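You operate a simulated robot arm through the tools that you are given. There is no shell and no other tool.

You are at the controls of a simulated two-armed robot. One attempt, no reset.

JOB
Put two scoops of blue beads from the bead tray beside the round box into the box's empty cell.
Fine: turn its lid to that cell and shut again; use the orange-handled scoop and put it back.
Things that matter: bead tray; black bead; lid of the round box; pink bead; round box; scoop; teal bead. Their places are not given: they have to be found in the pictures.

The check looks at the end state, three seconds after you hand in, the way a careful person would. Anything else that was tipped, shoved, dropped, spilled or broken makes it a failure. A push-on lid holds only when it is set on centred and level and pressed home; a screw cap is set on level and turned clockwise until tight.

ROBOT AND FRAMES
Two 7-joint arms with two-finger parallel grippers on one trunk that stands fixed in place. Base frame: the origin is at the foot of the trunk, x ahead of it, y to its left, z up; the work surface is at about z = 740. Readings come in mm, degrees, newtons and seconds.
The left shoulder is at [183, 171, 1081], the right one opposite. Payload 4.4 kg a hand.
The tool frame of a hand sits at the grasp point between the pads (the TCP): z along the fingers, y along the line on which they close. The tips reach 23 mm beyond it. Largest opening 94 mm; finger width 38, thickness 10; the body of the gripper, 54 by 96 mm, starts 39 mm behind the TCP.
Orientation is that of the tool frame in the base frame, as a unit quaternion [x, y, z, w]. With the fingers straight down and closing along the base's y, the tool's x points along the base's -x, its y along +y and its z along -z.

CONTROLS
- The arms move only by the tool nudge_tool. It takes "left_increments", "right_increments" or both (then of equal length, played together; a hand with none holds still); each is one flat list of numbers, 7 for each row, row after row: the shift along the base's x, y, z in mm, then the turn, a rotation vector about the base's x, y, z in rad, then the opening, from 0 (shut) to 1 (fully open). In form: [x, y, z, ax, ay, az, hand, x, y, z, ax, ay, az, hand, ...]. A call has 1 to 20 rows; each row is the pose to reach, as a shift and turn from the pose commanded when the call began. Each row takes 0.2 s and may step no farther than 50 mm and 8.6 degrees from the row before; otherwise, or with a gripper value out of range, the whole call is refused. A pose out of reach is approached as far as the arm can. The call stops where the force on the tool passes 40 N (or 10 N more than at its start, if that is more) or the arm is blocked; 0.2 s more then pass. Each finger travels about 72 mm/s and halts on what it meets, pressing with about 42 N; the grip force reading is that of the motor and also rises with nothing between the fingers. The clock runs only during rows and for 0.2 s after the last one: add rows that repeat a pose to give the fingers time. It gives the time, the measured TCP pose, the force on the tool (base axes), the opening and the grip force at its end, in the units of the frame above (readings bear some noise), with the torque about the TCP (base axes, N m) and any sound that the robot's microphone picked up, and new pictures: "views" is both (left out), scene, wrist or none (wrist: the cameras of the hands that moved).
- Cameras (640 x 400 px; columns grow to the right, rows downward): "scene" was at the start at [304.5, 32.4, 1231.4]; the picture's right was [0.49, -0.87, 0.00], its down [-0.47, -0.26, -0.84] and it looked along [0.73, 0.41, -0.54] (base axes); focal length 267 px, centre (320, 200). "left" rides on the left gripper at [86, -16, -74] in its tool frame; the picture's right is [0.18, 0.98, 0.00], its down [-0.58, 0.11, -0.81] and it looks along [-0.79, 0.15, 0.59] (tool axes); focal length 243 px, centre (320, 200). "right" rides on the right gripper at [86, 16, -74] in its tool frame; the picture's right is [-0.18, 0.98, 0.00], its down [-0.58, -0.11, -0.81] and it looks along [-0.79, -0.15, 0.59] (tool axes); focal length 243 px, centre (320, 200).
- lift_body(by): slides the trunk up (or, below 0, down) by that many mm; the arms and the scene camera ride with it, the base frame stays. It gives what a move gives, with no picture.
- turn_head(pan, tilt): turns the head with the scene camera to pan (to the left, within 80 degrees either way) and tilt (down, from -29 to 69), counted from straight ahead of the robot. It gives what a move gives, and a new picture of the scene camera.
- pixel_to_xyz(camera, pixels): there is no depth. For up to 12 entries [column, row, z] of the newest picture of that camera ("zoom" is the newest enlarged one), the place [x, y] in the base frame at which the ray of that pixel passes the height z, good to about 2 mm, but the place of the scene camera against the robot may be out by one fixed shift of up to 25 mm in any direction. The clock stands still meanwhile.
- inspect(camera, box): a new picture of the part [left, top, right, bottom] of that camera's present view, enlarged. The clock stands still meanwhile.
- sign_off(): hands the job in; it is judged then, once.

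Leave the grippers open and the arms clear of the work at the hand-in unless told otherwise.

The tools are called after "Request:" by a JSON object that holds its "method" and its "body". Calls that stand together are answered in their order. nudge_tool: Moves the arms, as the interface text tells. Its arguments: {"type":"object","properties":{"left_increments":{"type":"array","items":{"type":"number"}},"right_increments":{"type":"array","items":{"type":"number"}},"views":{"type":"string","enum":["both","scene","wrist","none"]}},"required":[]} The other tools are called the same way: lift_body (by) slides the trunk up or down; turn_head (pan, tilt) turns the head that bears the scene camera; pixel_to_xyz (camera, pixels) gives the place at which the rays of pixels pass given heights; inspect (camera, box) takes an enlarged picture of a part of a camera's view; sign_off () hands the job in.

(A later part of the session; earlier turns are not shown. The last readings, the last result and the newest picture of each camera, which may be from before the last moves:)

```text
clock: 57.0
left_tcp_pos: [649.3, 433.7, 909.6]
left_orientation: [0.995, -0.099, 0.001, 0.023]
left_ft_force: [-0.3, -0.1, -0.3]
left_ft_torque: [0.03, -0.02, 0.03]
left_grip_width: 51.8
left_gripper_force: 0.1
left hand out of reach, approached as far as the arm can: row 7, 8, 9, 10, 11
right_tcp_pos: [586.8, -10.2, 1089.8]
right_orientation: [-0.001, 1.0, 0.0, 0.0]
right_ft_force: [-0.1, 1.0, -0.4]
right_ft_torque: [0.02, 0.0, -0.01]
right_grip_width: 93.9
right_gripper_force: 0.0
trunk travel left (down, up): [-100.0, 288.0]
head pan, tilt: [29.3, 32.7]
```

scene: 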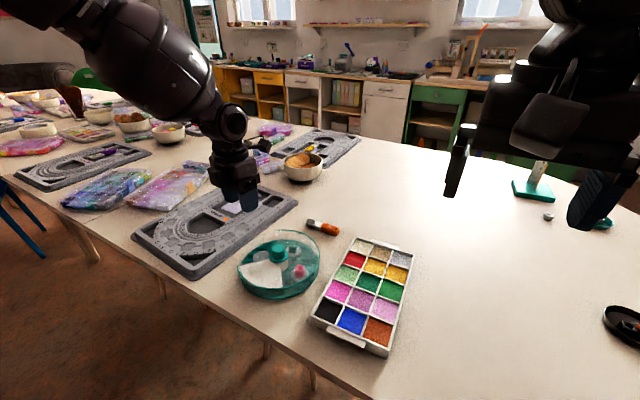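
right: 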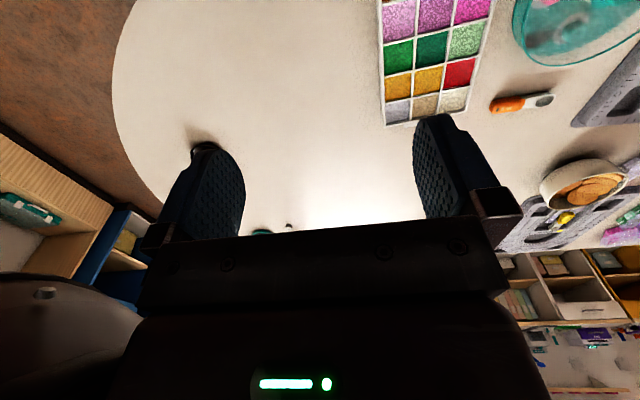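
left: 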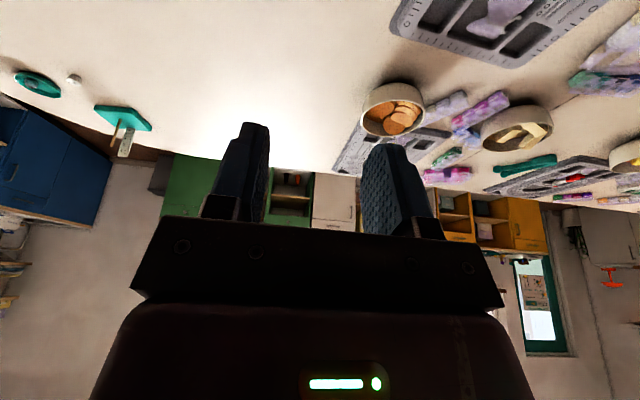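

The solver gives up position rather than moving the elbow. I'll unwind to yaw 0 and try swinging the arm wide to the left and extending there, then sweeping back in toward the scoop.

Request:
{"method": "nudge_tool", "body": {"left_increments": [0, 0, 10, 0, 0, -0.14, 0.55, 0, 0, 10, 0, 0, -0.28, 0.55, 0, 0, 10, 0, 0, -0.42, 0.55, 0, 0, 10, 0, 0, -0.56, 0.55, 0, 0, 10, 0, 0, -0.7, 0.55, 0, 0, 10, 0, 0, -0.84, 0.55, 0, 0, 10, 0, 0, -0.98, 0.55, 0, 0, 10, 0, 0, -1.12, 0.55, 0, 0, 10, 0, 0, -1.26, 0.55, 0, 0, 10, 0, 0, -1.4, 0.55, 0, 0, 10, 0, 0, -1.54, 0.55, 0, 0, 10, 0, 0, -1.68, 0.55, 0, 0, 10, 0, 0, -1.82, 0.55, 0, 0, 10, 0, 0, -1.96, 0.55, 0, 0, 10, 0, 0, -2.1, 0.55, 0, 0, 10, 0, 0, -2.24, 0.55, 0, 0, 10, 0, 0, -2.38, 0.55, 0, 0, 10, 0, 0, -2.52, 0.55, 0, 0, 10, 0, 0, -2.66, 0.55, 0, 0, 10, 0, 0, -2.8, 0.55], "views": "none"}}

Request:
{"method": "inspect", "body": {"camera": "scene", "box": [0, 0, 350, 220]}}

Request:
{"method": "pixel_to_xyz", "body": {"camera": "scene", "pixels": [[303, 165, 770], [236, 150, 770], [130, 120, 770], [230, 130, 750]]}}

```text
clock: 61.2
left_tcp_pos: [649.6, 431.7, 919.7]
left_orientation: [-0.069, 0.997, 0.024, -0.006]
left_ft_force: [-0.2, 0.1, 0.2]
left_ft_torque: [0.01, 0.03, 0.0]
left_grip_width: 51.6
left_gripper_force: 0.1
right_tcp_pos: [585.7, -10.8, 1089.3]
right_orientation: [0.0, 1.0, 0.001, 0.0]
right_ft_force: [0.2, 0.0, 1.0]
right_ft_torque: [-0.03, -0.02, 0.0]
right_grip_width: 94.0
right_gripper_force: 0.2
trunk travel left (down, up): [-100.0, 288.0]
head pan, tilt: [29.3, 32.7]
```

```text
1.82 times, centred on (175, 110) of scene
```

zoom: 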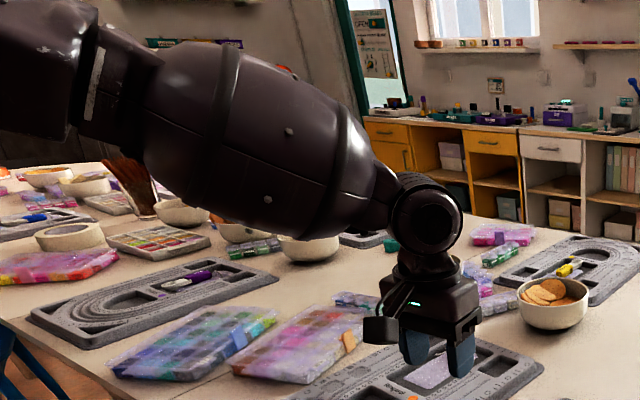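

```text
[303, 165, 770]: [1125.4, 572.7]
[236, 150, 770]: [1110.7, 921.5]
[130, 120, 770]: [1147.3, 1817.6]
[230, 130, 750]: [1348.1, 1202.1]
```

Nothing tall stands in the way at that height. I'll swing out to about (830,560), correct the small tilt, then sweep toward y≈300.

Request:
{"method": "nudge_tool", "body": {"left_increments": [20, 40, 0, -0.048, -0.012, -0.1, 0.55, 45, 80, 0, -0.048, -0.012, -0.138, 0.55, 80, 110, 0, -0.048, -0.012, -0.138, 0.55, 120, 125, 0, -0.048, -0.012, -0.138, 0.55, 155, 128, 0, -0.048, -0.012, -0.138, 0.55, 190, 128, 0, -0.048, -0.012, -0.138, 0.55, 220, 128, 0, -0.048, -0.012, -0.138, 0.55, 220, 128, 0, -0.048, -0.012, -0.138, 0.55], "views": "scene"}}

```text
clock: 63.0
left_tcp_pos: [806.6, 549.2, 923.8]
left_orientation: [-0.002, 1.0, 0.0, 0.0]
left_ft_force: [0.2, -0.2, -0.3]
left_ft_torque: [0.03, 0.04, 0.0]
left_grip_width: 51.6
left_gripper_force: 0.0
left hand out of reach, approached as far as the arm can: row 5, 6, 7, 8
right_tcp_pos: [587.3, -11.2, 1089.7]
right_orientation: [0.0, 1.0, 0.001, -0.002]
right_ft_force: [0.5, -0.2, 0.1]
right_ft_torque: [0.0, 0.0, 0.01]
right_grip_width: 93.7
right_gripper_force: 0.0
trunk travel left (down, up): [-100.0, 288.0]
head pan, tilt: [29.3, 32.7]
```

scene: 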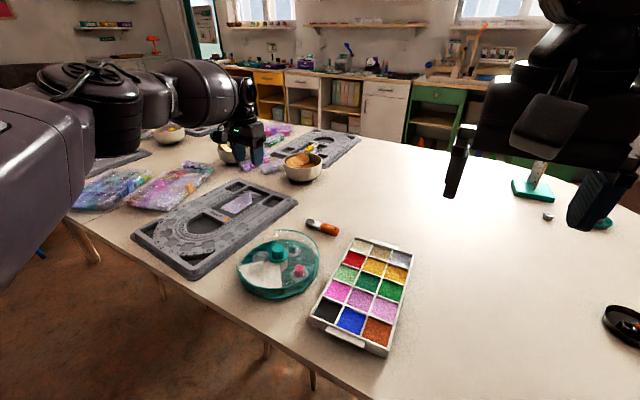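

Fitting these stops, the elbow sits fixed at about (456,465,1170) in all of them, so the shoulder is what's blocked. I'll retreat to mid-range and try lowering the trunk 100 mm to see how the reach changes.

Request:
{"method": "nudge_tool", "body": {"left_increments": [-40, -40, 10, 0, 0, 0, 0.55, -80, -80, 20, 0, 0, 0, 0.55, -120, -115, 30, 0, 0, 0, 0.55, -160, -145, 40, 0, 0, 0, 0.55, -170, -170, 40, 0, 0, 0, 0.55, -170, -170, 40, 0, 0, 0, 0.55], "views": "none"}}

Request:
{"method": "lift_body", "body": {"by": -98}}

Request:
{"method": "nudge_tool", "body": {"left_increments": [40, -20, 10, 0, 0, 0, 0.55, 80, -40, 20, 0, 0, 0, 0.55, 120, -60, 20, 0, 0, 0, 0.55, 160, -70, 20, 0, 0, 0, 0.55, 185, -80, 20, 0, 0, 0, 0.55, 185, -80, 10, 0, 0, 0, 0.55], "views": "scene"}}

```text
refused: row 1 steps farther than a row can; nothing moved
```

```text
clock: 64.3
left_tcp_pos: [807.0, 548.5, 826.9]
left_orientation: [-0.003, 1.0, -0.001, 0.002]
left_ft_force: [-0.4, 0.7, 0.5]
left_ft_torque: [0.01, 0.0, 0.05]
left_grip_width: 51.6
left_gripper_force: 0.0
right_tcp_pos: [585.2, -9.9, 992.0]
right_orientation: [0.0, 1.0, 0.0, 0.001]
right_ft_force: [1.0, -0.1, 0.5]
right_ft_torque: [0.01, -0.02, 0.03]
right_grip_width: 93.9
right_gripper_force: 0.1
trunk travel left (down, up): [-2.0, 386.0]
head pan, tilt: [29.3, 32.7]
```

```text
clock: 65.7
left_tcp_pos: [896.1, 492.4, 845.7]
left_orientation: [0.001, 1.0, -0.001, 0.001]
left_ft_force: [-0.2, 0.6, 0.3]
left_ft_torque: [-0.01, 0.02, 0.0]
left_grip_width: 51.7
left_gripper_force: 0.1
left hand out of reach, approached as far as the arm can: row 3, 4, 5, 6
right_tcp_pos: [585.9, -11.2, 991.3]
right_orientation: [0.0, 1.0, 0.0, 0.0]
right_ft_force: [-0.3, 0.0, 0.6]
right_ft_torque: [0.01, 0.02, 0.0]
right_grip_width: 93.8
right_gripper_force: 0.1
trunk travel left (down, up): [-2.0, 386.0]
head pan, tilt: [29.3, 32.7]
```

scene: 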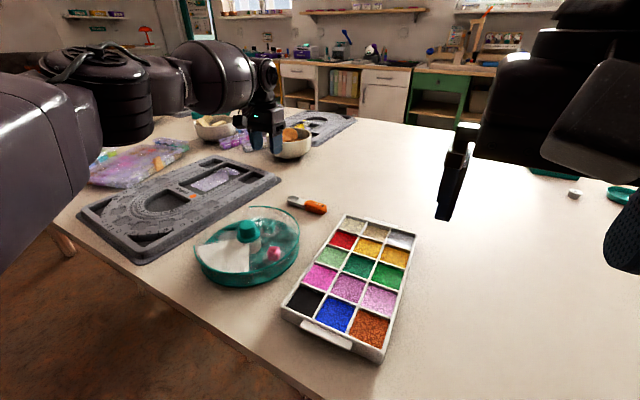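

Lowering the trunk greatly extends the reach (now at 896,492,846). I'll sweep in to above the scoop.

Request:
{"method": "nudge_tool", "body": {"left_increments": [-20, -35, 5, 0, 0, 0, 0.55, -40, -75, 5, 0, 0, 0, 0.55, -55, -115, 5, 0, 0, 0, 0.55, -65, -155, 5, 0, 0, 0, 0.55, -74, -194, 5, 0, 0, 0, 0.55, -74, -194, 5, 0, 0, 0, 0.55], "views": "scene"}}

```text
clock: 67.1
left_tcp_pos: [821.1, 297.2, 854.9]
left_orientation: [-0.003, 1.0, -0.001, 0.0]
left_ft_force: [0.1, -0.7, -0.4]
left_ft_torque: [0.02, -0.02, 0.01]
left_grip_width: 51.8
left_gripper_force: 0.1
right_tcp_pos: [587.4, -10.8, 992.4]
right_orientation: [0.0, 1.0, 0.0, 0.0]
right_ft_force: [-0.6, -0.8, 0.3]
right_ft_torque: [0.03, 0.01, 0.0]
right_grip_width: 94.1
right_gripper_force: 0.0
trunk travel left (down, up): [-2.0, 386.0]
head pan, tilt: [29.3, 32.7]
```

scene: 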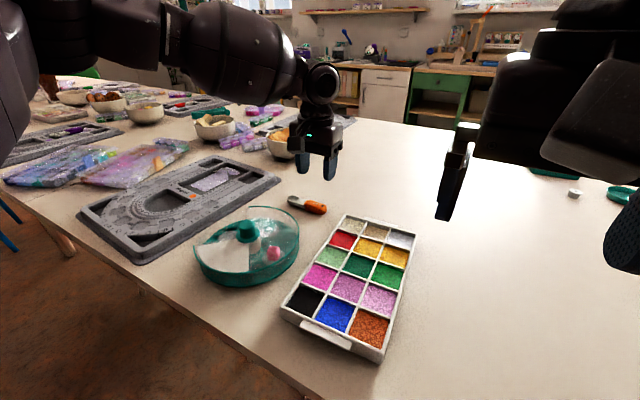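

I'm above the scoop handle with room to spare. I'll turn the hand −90° so the fingers close along x.

Request:
{"method": "nudge_tool", "body": {"left_increments": [1, 0, 0, 0, 0, -0.14, 0.55, 1, 0, 0, 0, 0, -0.28, 0.55, 1, 0, 0, 0, 0, -0.42, 0.55, 1, 0, 0, 0, 0, -0.56, 0.55, 1, 0, 0, 0, 0, -0.7, 0.55, 1, 0, 0, 0, 0, -0.84, 0.55, 1, 0, 0, 0, 0, -0.98, 0.55, 1, 0, 0, 0, 0, -1.12, 0.55, 1, 0, 0, 0, 0, -1.26, 0.55, 1, 0, 0, 0, 0, -1.4, 0.55, 1, 0, 0, 0, 0, -1.54, 0.55, 1, 0, 0, 0, 0, -1.564, 0.55], "views": "wrist"}}

Request:
{"method": "inspect", "body": {"camera": "left", "box": [200, 0, 440, 230]}}

```text
clock: 69.7
left_tcp_pos: [822.8, 300.3, 853.4]
left_orientation: [0.704, 0.71, 0.0, -0.001]
left_ft_force: [-0.2, 0.0, -0.2]
left_ft_torque: [-0.01, 0.0, 0.03]
left_grip_width: 51.7
left_gripper_force: 0.2
right_tcp_pos: [586.5, -9.9, 992.1]
right_orientation: [0.001, 1.0, 0.0, 0.0]
right_ft_force: [0.1, 0.5, -0.2]
right_ft_torque: [0.01, 0.01, -0.02]
right_grip_width: 94.2
right_gripper_force: 0.1
trunk travel left (down, up): [-2.0, 386.0]
head pan, tilt: [29.3, 32.7]
```

left: 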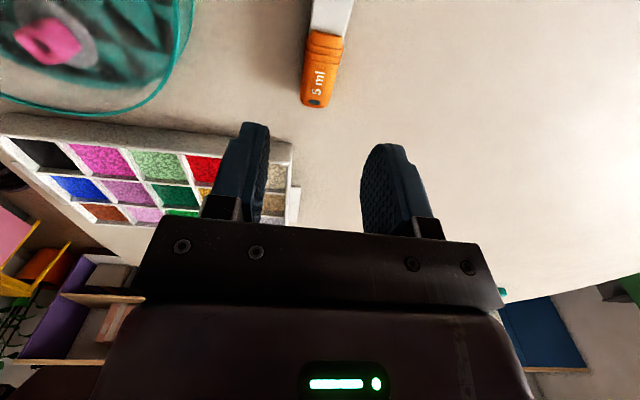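

```text
1.74 times, centred on (320, 115) of left
```

zoom: 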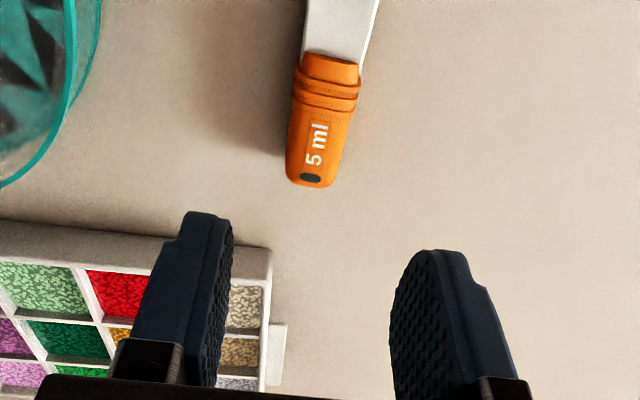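

Now I'll tilt the fingers toward the bowl (about +x) by 0.5 rad here and check reach.

Request:
{"method": "pixel_to_xyz", "body": {"camera": "left", "pixels": [[313.7, 105.2, 750], [324, 35.7, 755], [304.5, 48.9, 750], [343, 51.8, 750], [300.5, 100, 750], [329, 100, 750]]}}

Request:
{"method": "nudge_tool", "body": {"left_increments": [0, 0, 0, 0.13, 0, 0, 0.55, 0, 0, 0, 0.26, 0, 0, 0.55, 0, 0, 0, 0.39, 0, 0, 0.55, 0, 0, 0, 0.5, 0, 0, 0.55, 0, 0, 0, 0.5, 0, 0, 0.55]}}

```text
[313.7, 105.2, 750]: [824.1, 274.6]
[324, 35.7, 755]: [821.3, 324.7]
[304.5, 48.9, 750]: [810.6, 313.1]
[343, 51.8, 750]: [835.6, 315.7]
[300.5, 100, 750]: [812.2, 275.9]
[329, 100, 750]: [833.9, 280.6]
```

```text
clock: 70.9
left_tcp_pos: [822.4, 305.6, 855.0]
left_orientation: [0.681, 0.689, 0.175, -0.174]
left_ft_force: [0.0, -0.2, 0.0]
left_ft_torque: [0.0, 0.01, 0.02]
left_grip_width: 51.9
left_gripper_force: 0.0
left hand out of reach, approached as far as the arm can: row 4, 5
right_tcp_pos: [584.3, -10.4, 991.8]
right_orientation: [0.0, 1.0, 0.0, 0.0]
right_ft_force: [0.2, -0.3, -0.5]
right_ft_torque: [0.01, -0.01, -0.01]
right_grip_width: 94.3
right_gripper_force: 0.1
trunk travel left (down, up): [-2.0, 386.0]
head pan, tilt: [29.3, 32.7]
```

scene: 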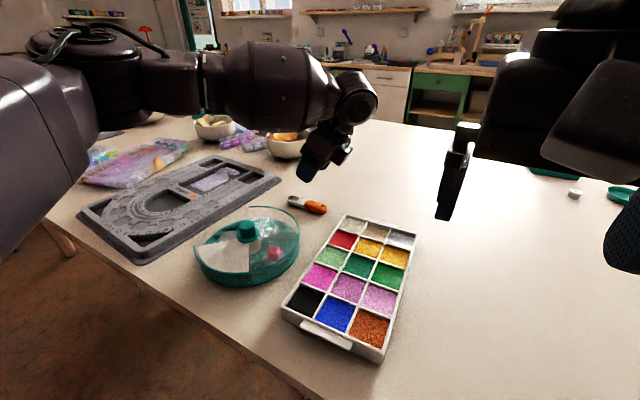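
left: 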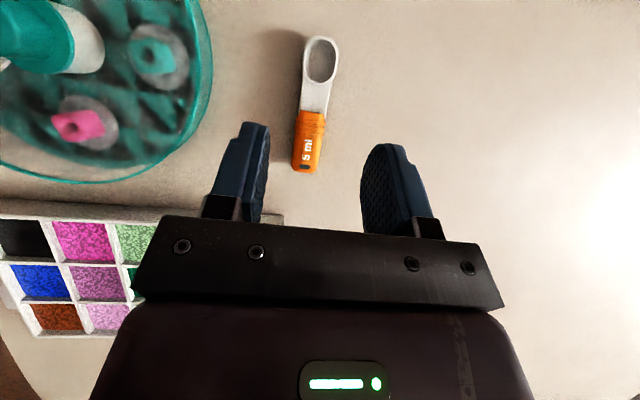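

Nearly all of that tilt is reachable; a 0.35 rad tilt will do. The handle's x-centre is 823. I'll go to a pre-grasp pose at (823,293,800).

Request:
{"method": "nudge_tool", "body": {"left_increments": [0.6, -6, -15, -0.08, 0, -0.007, 0.55, 0.6, -12.6, -30, -0.15, 0, -0.007, 0.55, 0.6, -12.6, -55, -0.15, 0, -0.007, 0.55, 0.6, -12.6, -55, -0.15, 0, -0.007, 0.55]}}

Request:
{"method": "inspect", "body": {"camera": "left", "box": [200, 0, 440, 230]}}

Request:
{"method": "inspect", "body": {"camera": "scene", "box": [260, 120, 400, 230]}}

```text
clock: 71.9
left_tcp_pos: [822.3, 293.8, 800.0]
left_orientation: [0.695, 0.698, 0.125, -0.122]
left_ft_force: [-0.5, -0.6, -0.7]
left_ft_torque: [-0.03, -0.03, 0.0]
left_grip_width: 51.7
left_gripper_force: 0.0
right_tcp_pos: [586.4, -10.1, 992.6]
right_orientation: [0.0, 1.0, 0.0, 0.0]
right_ft_force: [-0.4, -0.4, -0.3]
right_ft_torque: [-0.01, -0.02, 0.01]
right_grip_width: 94.1
right_gripper_force: 0.1
trunk travel left (down, up): [-2.0, 386.0]
head pan, tilt: [29.3, 32.7]
```

scene: 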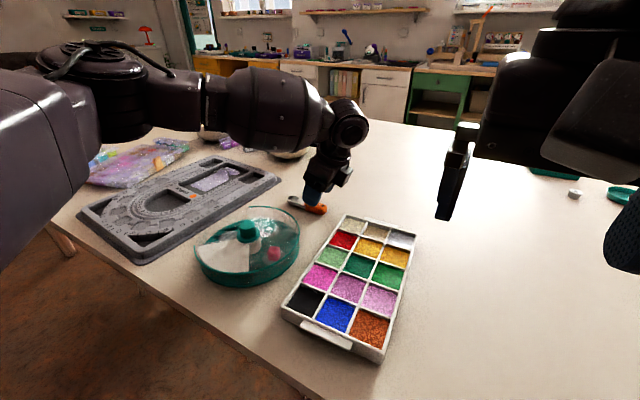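
left: 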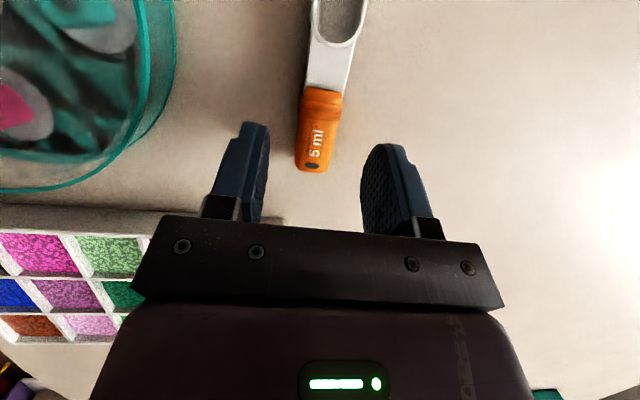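

```text
1.74 times, centred on (320, 115) of left
```

zoom: 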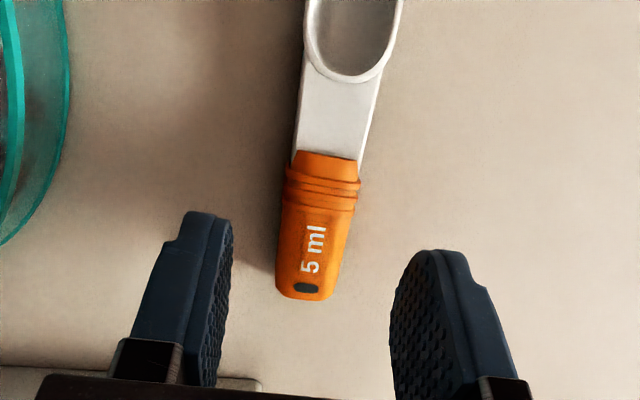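

```text
3.64 times, centred on (330, 175) of scene
```

zoom: 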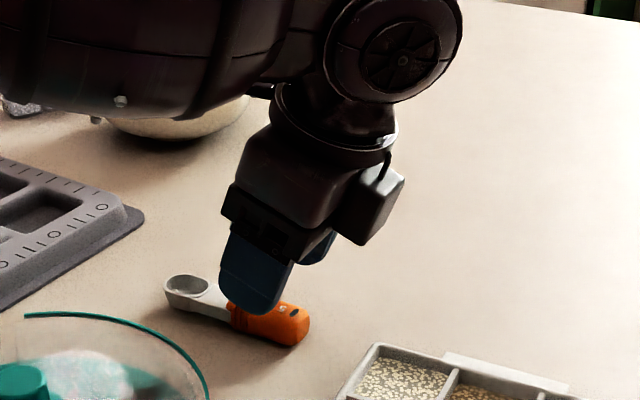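

The handle is centred between the fingers and aligned. I'll lower toward z≈769, watching the force.

Request:
{"method": "nudge_tool", "body": {"left_increments": [0.7, 0, -15, 0, 0, 0, 0.55, 0.7, 0, -25, 0, 0, 0, 0.55, 0.7, 0, -30, 0, 0, 0, 0.55, 0.7, 0, -30, 0, 0, 0, 0.55]}}

Request:
{"method": "inspect", "body": {"camera": "scene", "box": [280, 160, 350, 225]}}

Request:
{"method": "inspect", "body": {"camera": "left", "box": [200, 0, 440, 230]}}

```text
clock: 72.9
left_tcp_pos: [823.1, 302.8, 774.6]
left_orientation: [0.694, 0.698, 0.124, -0.123]
left_ft_force: [0.1, -0.5, 0.2]
left_ft_torque: [-0.04, -0.01, 0.0]
left_grip_width: 51.9
left_gripper_force: 0.0
left hand out of reach, approached as far as the arm can: row 1, 2, 3, 4
right_tcp_pos: [587.0, -9.7, 992.5]
right_orientation: [0.0, 1.0, 0.0, 0.001]
right_ft_force: [-0.3, -0.4, -0.7]
right_ft_torque: [-0.01, 0.0, -0.03]
right_grip_width: 94.1
right_gripper_force: 0.0
trunk travel left (down, up): [-2.0, 386.0]
head pan, tilt: [29.3, 32.7]
```

scene: 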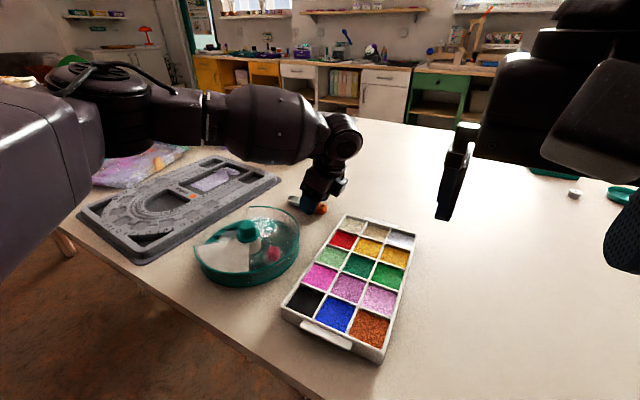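
left: 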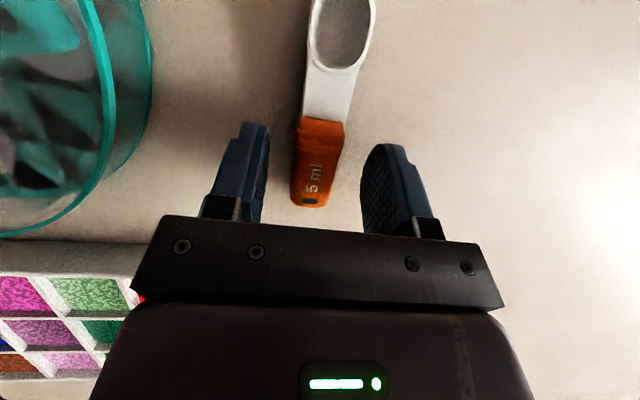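

```text
6.15 times, centred on (315, 192) of scene
```

zoom: 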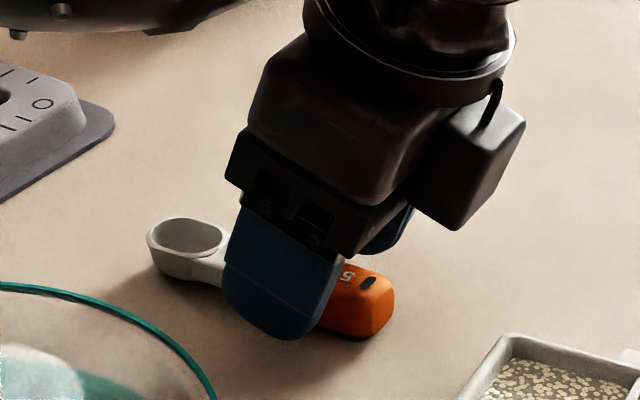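

```text
1.74 times, centred on (320, 115) of left
```

zoom: 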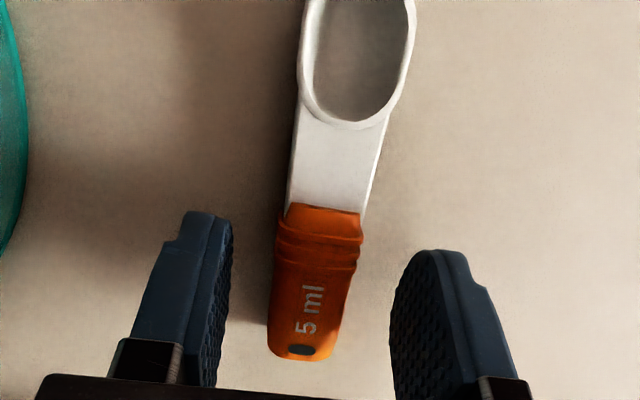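

The arm stops about 10 mm short in y at this tilt. I'll reduce the tilt to about 0.15 rad, which brings the wrist back into reach, and lower to the handle.

Request:
{"method": "nudge_tool", "body": {"left_increments": [0, 0, 8, -0.1, 0, 0, 0.55, 0, -7.5, 8, -0.2, 0, 0, 0.55, 0, -7.5, 0, -0.2, 0, 0, 0.55, 0, -7.5, -6.5, -0.2, 0, 0, 0.55, 0, -7.5, -6.5, -0.2, 0, 0, 0.55]}}

Request:
{"method": "inspect", "body": {"camera": "scene", "box": [280, 160, 350, 225]}}

Request:
{"method": "inspect", "body": {"camera": "left", "box": [200, 0, 440, 230]}}

```text
clock: 74.1
left_tcp_pos: [823.9, 294.0, 766.6]
left_orientation: [0.703, 0.707, 0.053, -0.052]
left_ft_force: [-0.4, 0.3, 0.8]
left_ft_torque: [0.03, 0.02, 0.01]
left_grip_width: 51.7
left_gripper_force: 0.0
right_tcp_pos: [587.3, -9.7, 991.2]
right_orientation: [0.0, 1.0, 0.0, 0.0]
right_ft_force: [-0.4, 0.4, 0.5]
right_ft_torque: [0.01, -0.01, 0.0]
right_grip_width: 94.0
right_gripper_force: 0.0
trunk travel left (down, up): [-2.0, 386.0]
head pan, tilt: [29.3, 32.7]
```

scene: 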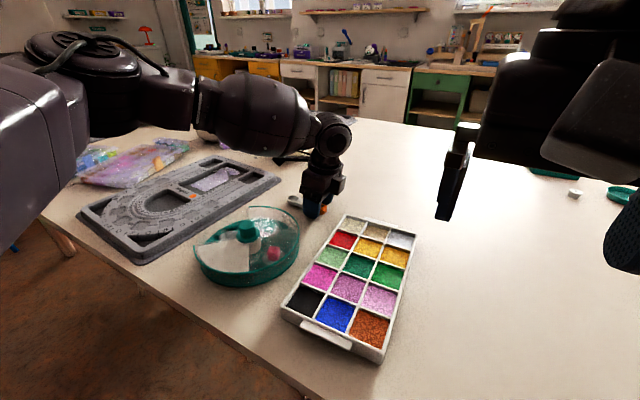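
left: 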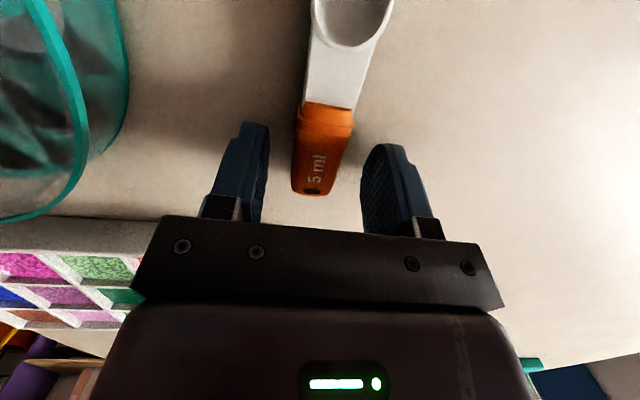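

```text
6.15 times, centred on (315, 192) of scene
```

zoom: 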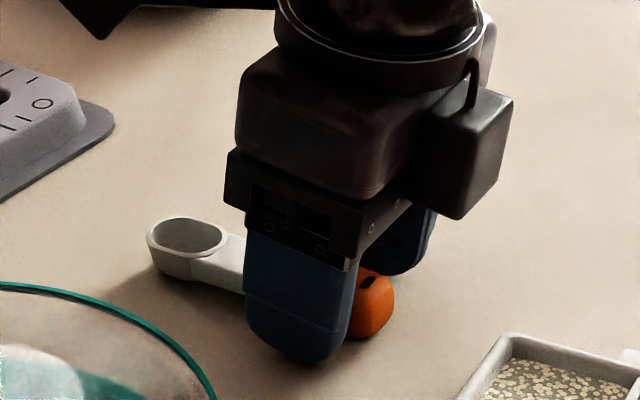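

```text
1.74 times, centred on (320, 115) of left
```

zoom: 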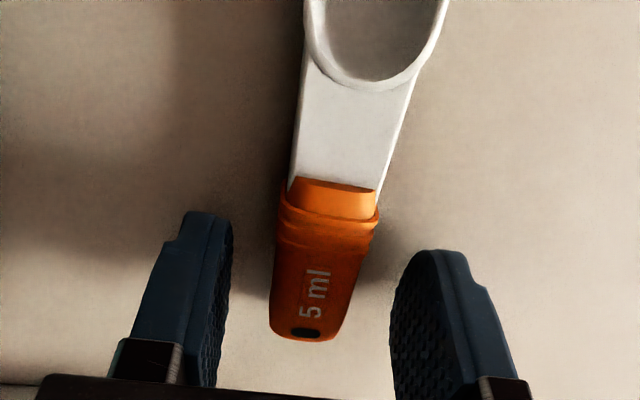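

In place with no contact force. I'll close on the handle.

Request:
{"method": "nudge_tool", "body": {"left_increments": [-0.5, 0, 0, 0, 0, 0, 0.4, -0.5, 0, 0, 0, 0, 0, 0.3, -0.5, 0, 0, 0, 0, 0, 0.2, -0.5, 0, 0, 0, 0, 0, 0.1, -0.5, 0, 0, 0, 0, 0, 0.1], "views": "wrist"}}

Request:
{"method": "inspect", "body": {"camera": "left", "box": [200, 0, 440, 230]}}

```text
clock: 75.3
left_tcp_pos: [824.7, 295.6, 766.7]
left_orientation: [0.703, 0.707, 0.054, -0.052]
left_ft_force: [-0.1, -0.3, 0.2]
left_ft_torque: [0.02, 0.03, 0.01]
left_grip_width: 21.7
left_gripper_force: 42.5
right_tcp_pos: [586.9, -10.6, 992.3]
right_orientation: [0.0, 1.0, 0.0, -0.001]
right_ft_force: [-0.8, 0.3, -0.8]
right_ft_torque: [-0.01, 0.02, -0.02]
right_grip_width: 94.2
right_gripper_force: 0.0
trunk travel left (down, up): [-2.0, 386.0]
head pan, tilt: [29.3, 32.7]
```

left: 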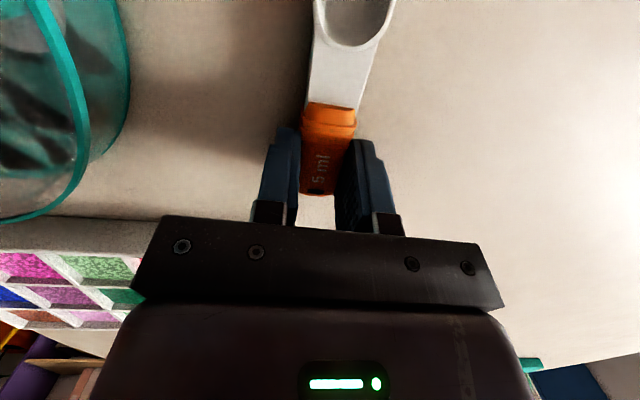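

```text
1.74 times, centred on (320, 115) of left
```

zoom: 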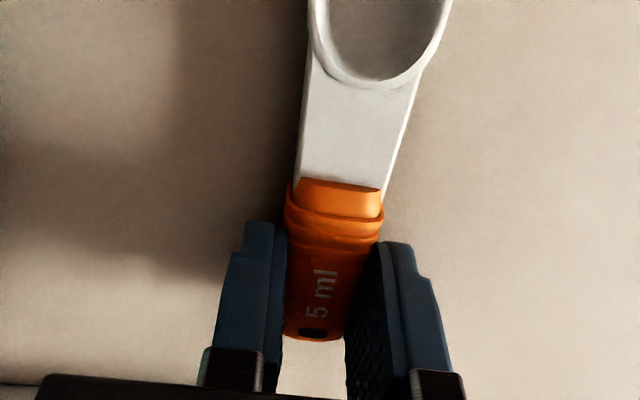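

The handle is held (21.7 mm wide, 42 N). I'll lift straight up and check that the scoop hangs level.

Request:
{"method": "nudge_tool", "body": {"left_increments": [0, 0, 15, 0, 0, 0, 0.1, 0, 0, 40, 0, 0, 0, 0.1, 0, 0, 75, 0, 0, 0, 0.1, 0, 0, 75, 0, 0, 0, 0.1]}}

Request:
{"method": "inspect", "body": {"camera": "scene", "box": [270, 120, 370, 215]}}

Request:
{"method": "inspect", "body": {"camera": "left", "box": [200, 0, 440, 230]}}

```text
clock: 76.3
left_tcp_pos: [822.7, 294.7, 840.6]
left_orientation: [0.703, 0.707, 0.053, -0.054]
left_ft_force: [-0.5, 0.5, 0.0]
left_ft_torque: [0.01, -0.02, -0.04]
left_grip_width: 21.4
left_gripper_force: 42.1
right_tcp_pos: [585.7, -10.2, 991.6]
right_orientation: [0.0, 1.0, 0.0, 0.0]
right_ft_force: [-0.3, 0.5, -0.4]
right_ft_torque: [0.02, 0.0, -0.02]
right_grip_width: 93.9
right_gripper_force: 0.0
trunk travel left (down, up): [-2.0, 386.0]
head pan, tilt: [29.3, 32.7]
```

scene: 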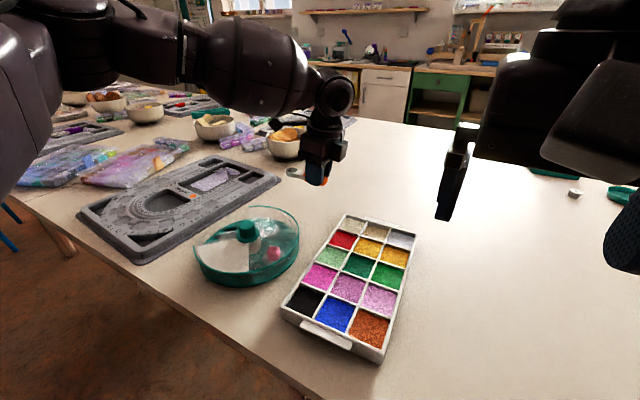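
left: 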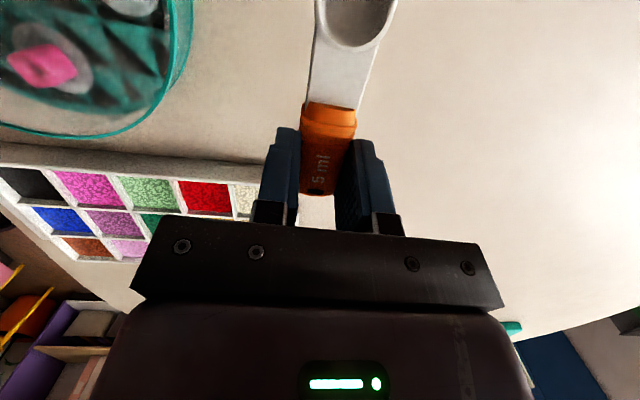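

```text
4.21 times, centred on (320, 168) of scene
```

zoom: 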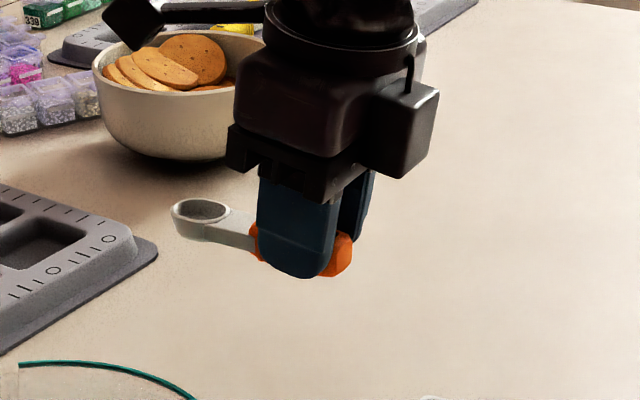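

```text
1.74 times, centred on (320, 115) of left
```

zoom: 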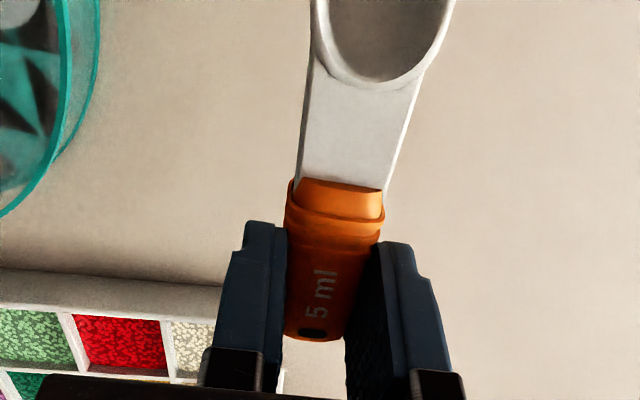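

The scoop hangs exactly as it lay. Now I'll carry it over the bead tray, high, and use the wrist camera to measure the blue cell.

Request:
{"method": "nudge_tool", "body": {"left_increments": [-25, -30, 15, 0, 0, 0, 0.1, -50, -60, 30, 0, 0, 0, 0.1, -75, -90, 40, 0, 0, 0, 0.1, -100, -120, 40, 0, 0, 0, 0.1, -125, -150, 40, 0, 0, 0, 0.1, -150, -180, 40, 0, 0, 0, 0.1, -175, -205, 40, 0, 0, 0, 0.1, -195, -225, 40, 0, 0, 0, 0.1, -195, -225, 40, 0, 0, 0, 0.1]}}

Request:
{"method": "inspect", "body": {"camera": "scene", "box": [260, 190, 440, 370]}}

```text
clock: 78.3
left_tcp_pos: [644.2, 123.6, 910.9]
left_orientation: [0.703, 0.707, 0.054, -0.052]
left_ft_force: [0.3, -0.4, -0.8]
left_ft_torque: [-0.03, -0.01, -0.02]
left_grip_width: 21.8
left_gripper_force: 42.5
left hand out of reach, approached as far as the arm can: row 6, 7, 8, 9
right_tcp_pos: [586.2, -10.9, 991.3]
right_orientation: [0.0, 1.0, 0.001, 0.0]
right_ft_force: [0.1, 0.6, 0.8]
right_ft_torque: [0.01, -0.04, -0.03]
right_grip_width: 94.0
right_gripper_force: 0.1
trunk travel left (down, up): [-2.0, 386.0]
head pan, tilt: [29.3, 32.7]
```

scene: 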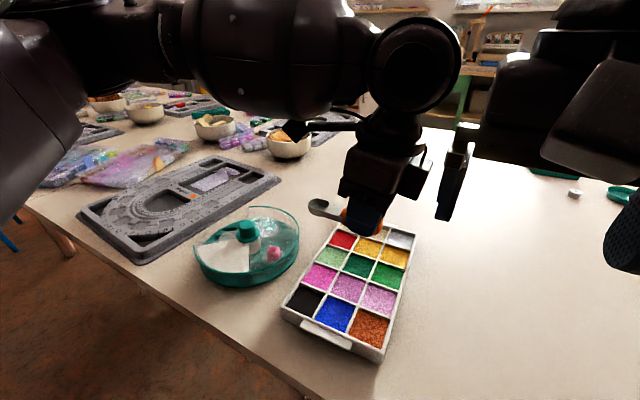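
left: 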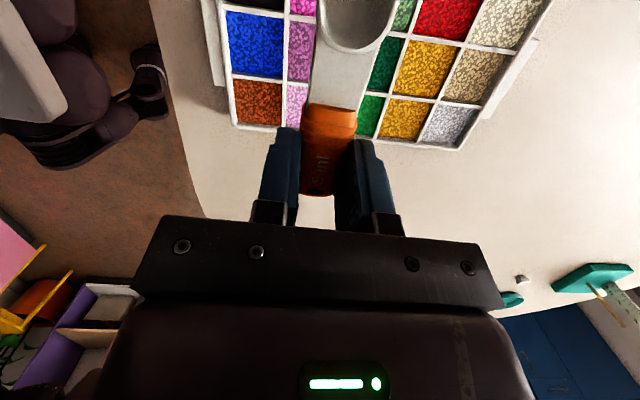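

```text
2.22 times, centred on (350, 280) of scene
```

zoom: 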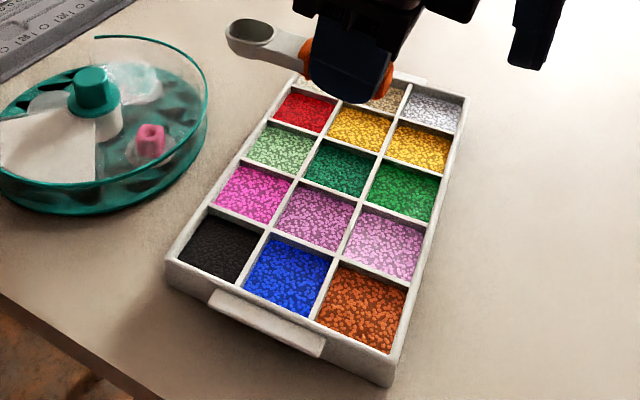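

The arm can't go further to −y with this heading. Instead I'll turn the hand so the bowl points toward the robot (−x), with the hand behind the blue cell at about (665,145). I'll rotate by +1.57 rad at a safe height.

Request:
{"method": "nudge_tool", "body": {"left_increments": [5, 10, 0, 0, 0, 0.13, 0.1, 10, 20, 0, 0, 0, 0.26, 0.1, 20, 30, 0, 0, 0, 0.39, 0.1, 30, 30, 0, 0, 0, 0.52, 0.1, 30, 30, 0, 0, 0, 0.65, 0.1, 30, 30, 0, 0, 0, 0.78, 0.1, 30, 30, 0, 0, 0, 0.91, 0.1, 30, 30, 0, 0, 0, 1.04, 0.1, 30, 30, 0, 0, 0, 1.17, 0.1, 30, 30, 0, 0, 0, 1.3, 0.1, 30, 30, 0, 0, 0, 1.43, 0.1, 30, 30, 0, 0, 0, 1.56, 0.1, 30, 30, 0, 0, 0, 1.66, 0.1, 30, 30, 0, 0, 0, 1.66, 0.1]}}

Request:
{"method": "inspect", "body": {"camera": "scene", "box": [260, 170, 440, 370]}}

Request:
{"method": "inspect", "body": {"camera": "left", "box": [120, 0, 520, 240]}}

```text
clock: 81.3
left_tcp_pos: [672.8, 156.2, 904.7]
left_orientation: [-0.047, 0.996, -0.003, -0.075]
left_ft_force: [-0.9, -0.3, -0.4]
left_ft_torque: [0.03, -0.02, -0.01]
left_grip_width: 20.9
left_gripper_force: 42.8
right_tcp_pos: [586.0, -9.7, 992.1]
right_orientation: [0.0, 1.0, 0.0, 0.0]
right_ft_force: [-0.3, 0.2, -0.1]
right_ft_torque: [-0.01, 0.02, 0.01]
right_grip_width: 94.0
right_gripper_force: 0.1
trunk travel left (down, up): [-2.0, 386.0]
head pan, tilt: [29.3, 32.7]
```

scene: 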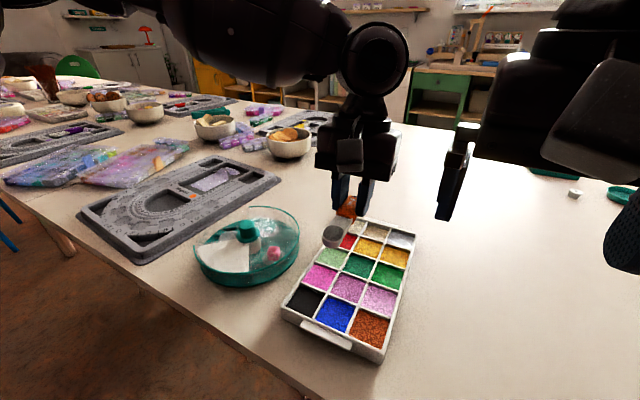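
left: 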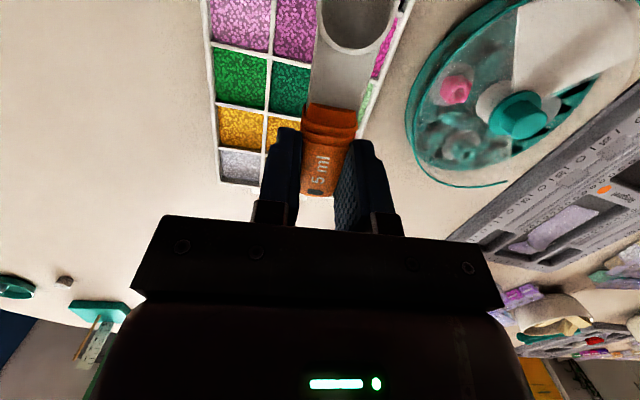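

```text
2.00 times, centred on (350, 270) of scene
```

zoom: 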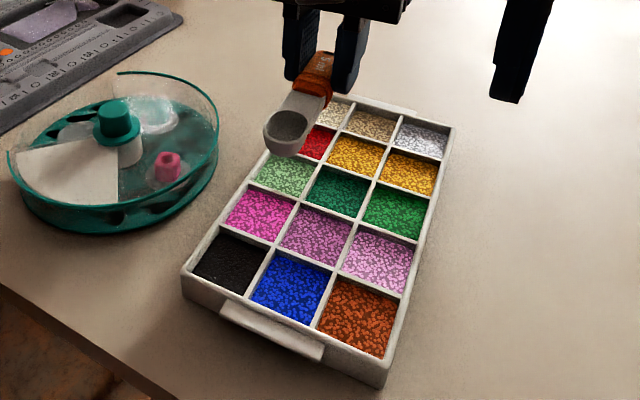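

```text
1.60 times, centred on (320, 120) of left
```

zoom: 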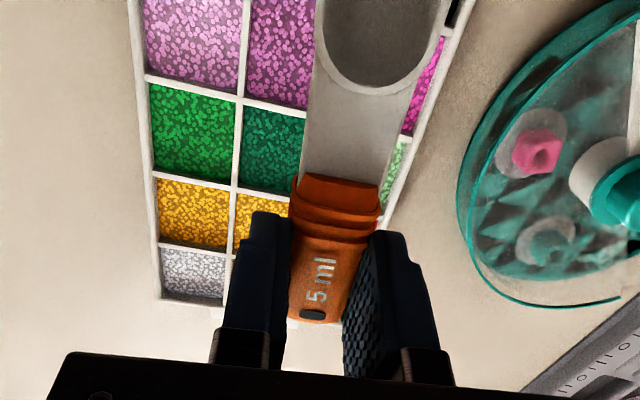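

Reachable. I'll measure the tray and blue cell from both cameras, using shared points to work out the scene camera's shift.

Request:
{"method": "pixel_to_xyz", "body": {"camera": "left", "pixels": [[219, 183, 740], [219, 183, 760], [268, 52, 760], [211, 45, 760], [272, 113, 760], [215, 100, 760], [218, 148, 760], [263, 153, 760]]}}

Request:
{"method": "pixel_to_xyz", "body": {"camera": "scene", "pixels": [[327, 296.5, 760], [359.5, 306, 760], [346.5, 332.5, 760], [313.5, 320, 760], [373.5, 274, 760], [407, 285, 760], [384, 248, 760], [411, 260, 760], [416, 234, 760]]}}

Request:
{"method": "inspect", "body": {"camera": "scene", "box": [290, 270, 410, 365]}}

```text
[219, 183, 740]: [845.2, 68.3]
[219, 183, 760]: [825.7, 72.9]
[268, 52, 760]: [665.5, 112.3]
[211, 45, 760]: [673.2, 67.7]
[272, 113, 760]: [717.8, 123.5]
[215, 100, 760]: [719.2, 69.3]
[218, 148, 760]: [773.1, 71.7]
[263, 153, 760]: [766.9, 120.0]
```

```text
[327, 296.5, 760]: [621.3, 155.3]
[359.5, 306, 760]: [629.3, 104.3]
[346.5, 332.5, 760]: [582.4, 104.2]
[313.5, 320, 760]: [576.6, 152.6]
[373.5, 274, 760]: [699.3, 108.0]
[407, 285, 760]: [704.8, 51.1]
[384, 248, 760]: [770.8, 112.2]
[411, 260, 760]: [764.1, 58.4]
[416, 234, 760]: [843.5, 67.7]
```

```text
4.21 times, centred on (350, 318) of scene
```

zoom: 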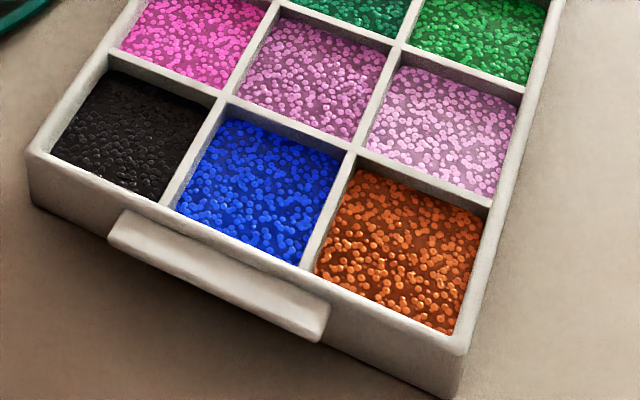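

I'll use an enlarged wrist view to mark the grid intersections precisely.

Request:
{"method": "inspect", "body": {"camera": "left", "box": [195, 0, 355, 100]}}

```text
4.00 times, centred on (275, 50) of left
```

zoom: 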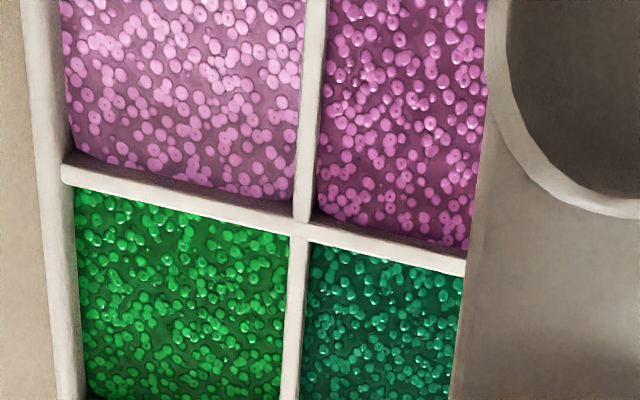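

Request:
{"method": "pixel_to_xyz", "body": {"camera": "zoom", "pixels": [[301, 229, 750], [301, 229, 765], [68, 170, 750], [68, 170, 765], [310, 0, 750], [310, 0, 765]]}}

Request:
{"method": "pixel_to_xyz", "body": {"camera": "scene", "pixels": [[369, 281.2, 750], [369, 281.2, 765], [401.5, 291.5, 760], [356.8, 306, 760], [326.5, 294, 760], [312, 319.5, 760], [345.4, 334.5, 760], [383, 354, 760], [282, 308.5, 760]]}}

```text
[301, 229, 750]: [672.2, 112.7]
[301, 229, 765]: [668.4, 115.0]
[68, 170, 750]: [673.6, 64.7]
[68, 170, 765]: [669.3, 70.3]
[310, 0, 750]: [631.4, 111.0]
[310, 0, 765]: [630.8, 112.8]
```

```text
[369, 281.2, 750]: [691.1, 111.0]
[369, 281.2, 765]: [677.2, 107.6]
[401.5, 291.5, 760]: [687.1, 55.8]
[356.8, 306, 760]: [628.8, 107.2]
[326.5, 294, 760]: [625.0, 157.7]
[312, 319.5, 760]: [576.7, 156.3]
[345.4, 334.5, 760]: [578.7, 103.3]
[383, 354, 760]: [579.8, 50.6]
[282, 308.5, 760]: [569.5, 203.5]
```

I'll shift the hand toward the robot and +y so the blue cell appears unobstructed beside the scoop in the wrist view.

Request:
{"method": "nudge_tool", "body": {"left_increments": [-35, 20, 0, 0, 0, 0, 0.1, -70, 40, 0, 0, 0, 0, 0.1, -75, 50, 0, 0, 0, 0, 0.1, -75, 50, 0, 0, 0, 0, 0.1], "views": "wrist"}}

Request:
{"method": "inspect", "body": {"camera": "left", "box": [165, 0, 325, 100]}}

```text
clock: 82.3
left_tcp_pos: [597.2, 205.8, 904.7]
left_orientation: [-0.048, 0.996, -0.002, -0.075]
left_ft_force: [-0.3, -0.9, -0.4]
left_ft_torque: [0.01, -0.05, -0.05]
left_grip_width: 21.2
left_gripper_force: 41.9
right_tcp_pos: [584.8, -9.5, 991.7]
right_orientation: [0.0, 1.0, 0.0, 0.0]
right_ft_force: [0.1, 0.4, 0.4]
right_ft_torque: [0.01, 0.01, 0.01]
right_grip_width: 93.7
right_gripper_force: 0.1
trunk travel left (down, up): [-2.0, 386.0]
head pan, tilt: [29.3, 32.7]
```

left: 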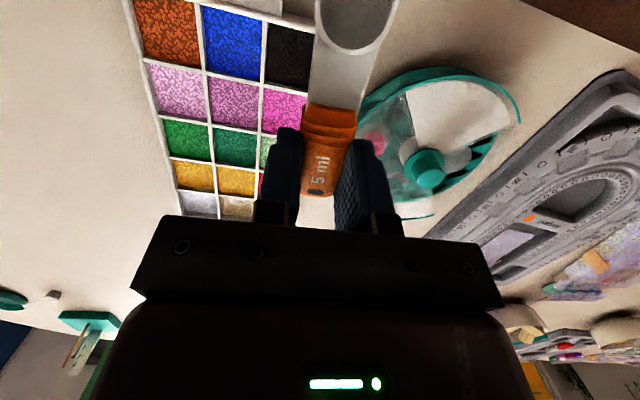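

```text
4.00 times, centred on (245, 50) of left
```

zoom: 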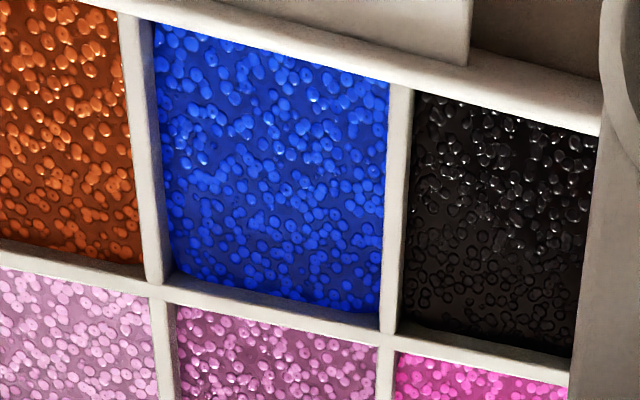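

Now the blue cell is clearly visible in the wrist view. I'll locate its wall intersections.

Request:
{"method": "pixel_to_xyz", "body": {"camera": "zoom", "pixels": [[157, 292, 755], [157, 292, 765], [387, 338, 755], [387, 338, 765], [154, 20, 755], [154, 20, 765], [389, 83, 755], [389, 83, 765], [166, 278, 760], [380, 318, 760], [272, 175, 750], [272, 175, 760]]}}

```text
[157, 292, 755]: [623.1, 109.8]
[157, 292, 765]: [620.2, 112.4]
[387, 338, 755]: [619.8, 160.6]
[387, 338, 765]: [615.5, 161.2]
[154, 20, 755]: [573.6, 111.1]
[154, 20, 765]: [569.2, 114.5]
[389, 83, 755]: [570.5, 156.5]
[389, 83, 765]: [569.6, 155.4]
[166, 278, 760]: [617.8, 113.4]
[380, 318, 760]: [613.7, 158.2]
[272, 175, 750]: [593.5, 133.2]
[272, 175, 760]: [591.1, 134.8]
```

I'll triangulate the tray rim height using the grid point between the purple and green cells seen in both wrist views.

Request:
{"method": "inspect", "body": {"camera": "left", "box": [170, 90, 250, 150]}}

```text
6.67 times, centred on (210, 120) of left
```

zoom: 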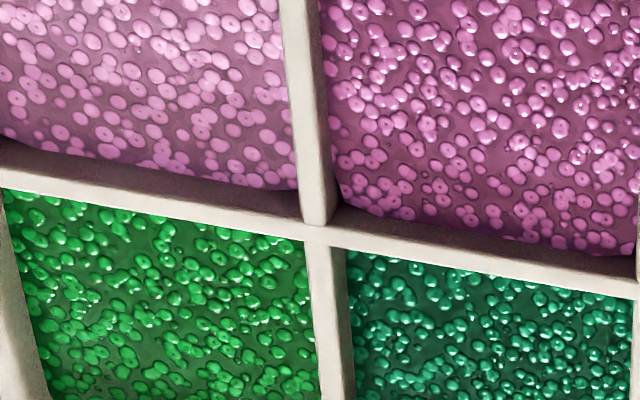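

Request:
{"method": "pixel_to_xyz", "body": {"camera": "zoom", "pixels": [[320, 234, 740], [320, 234, 750], [320, 234, 760], [320, 234, 770]]}}

```text
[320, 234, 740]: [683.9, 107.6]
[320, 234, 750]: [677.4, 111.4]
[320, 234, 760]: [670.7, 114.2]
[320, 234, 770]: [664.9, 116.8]
```

The tray rim is at about z 763 and the blue cell's interior centre is near (592,135), about 44 mm square. I'll move above the cell and try the nose-down pitch (about 60°) in the air first.

Request:
{"method": "nudge_tool", "body": {"left_increments": [15, -30, 0, 0, 0, 0, 0.1, 35, -55, 0, 0, 0, 0, 0.1, 30, -68, 0, 0.0124, -0.13, 0, 0.1, 26, -68, 0, 0.0248, -0.26, 0, 0.1, 26, -68, 0, 0.0372, -0.39, 0, 0.1, 26, -68, 0, 0.0496, -0.52, 0, 0.1, 26, -68, 0, 0.062, -0.65, 0, 0.1, 26, -68, 0, 0.0744, -0.78, 0, 0.1, 26, -68, 0, 0.0868, -0.91, 0, 0.1, 26, -68, 0, 0.1, -1.043, 0, 0.1, 26, -68, 0, 0.1, -1.043, 0, 0.1]}}

Request:
{"method": "inspect", "body": {"camera": "scene", "box": [260, 190, 440, 370]}}

```text
clock: 84.7
left_tcp_pos: [623.2, 137.6, 907.2]
left_orientation: [-0.044, 0.899, 0.022, 0.435]
left_ft_force: [-0.2, 0.2, -0.4]
left_ft_torque: [0.03, 0.04, -0.02]
left_grip_width: 20.9
left_gripper_force: 42.3
right_tcp_pos: [586.4, -10.9, 993.4]
right_orientation: [-0.001, 1.0, 0.0, 0.001]
right_ft_force: [0.0, -0.4, 0.4]
right_ft_torque: [0.02, -0.01, 0.02]
right_grip_width: 93.6
right_gripper_force: 0.0
trunk travel left (down, up): [-2.0, 386.0]
head pan, tilt: [29.3, 32.7]
```

scene: 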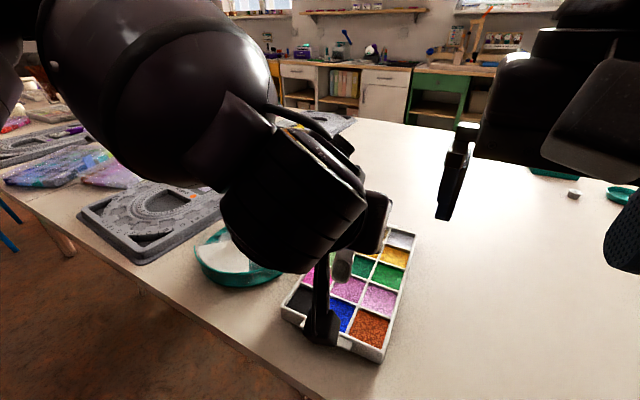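
left: 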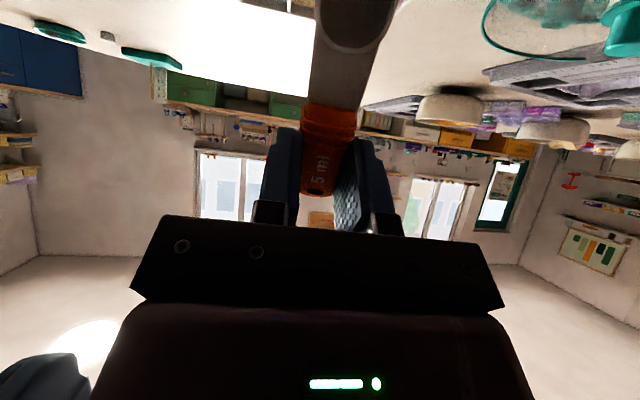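

```text
2.22 times, centred on (350, 280) of scene
```

zoom: 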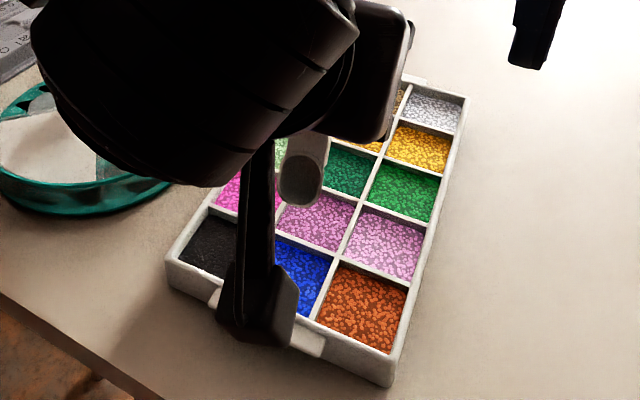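

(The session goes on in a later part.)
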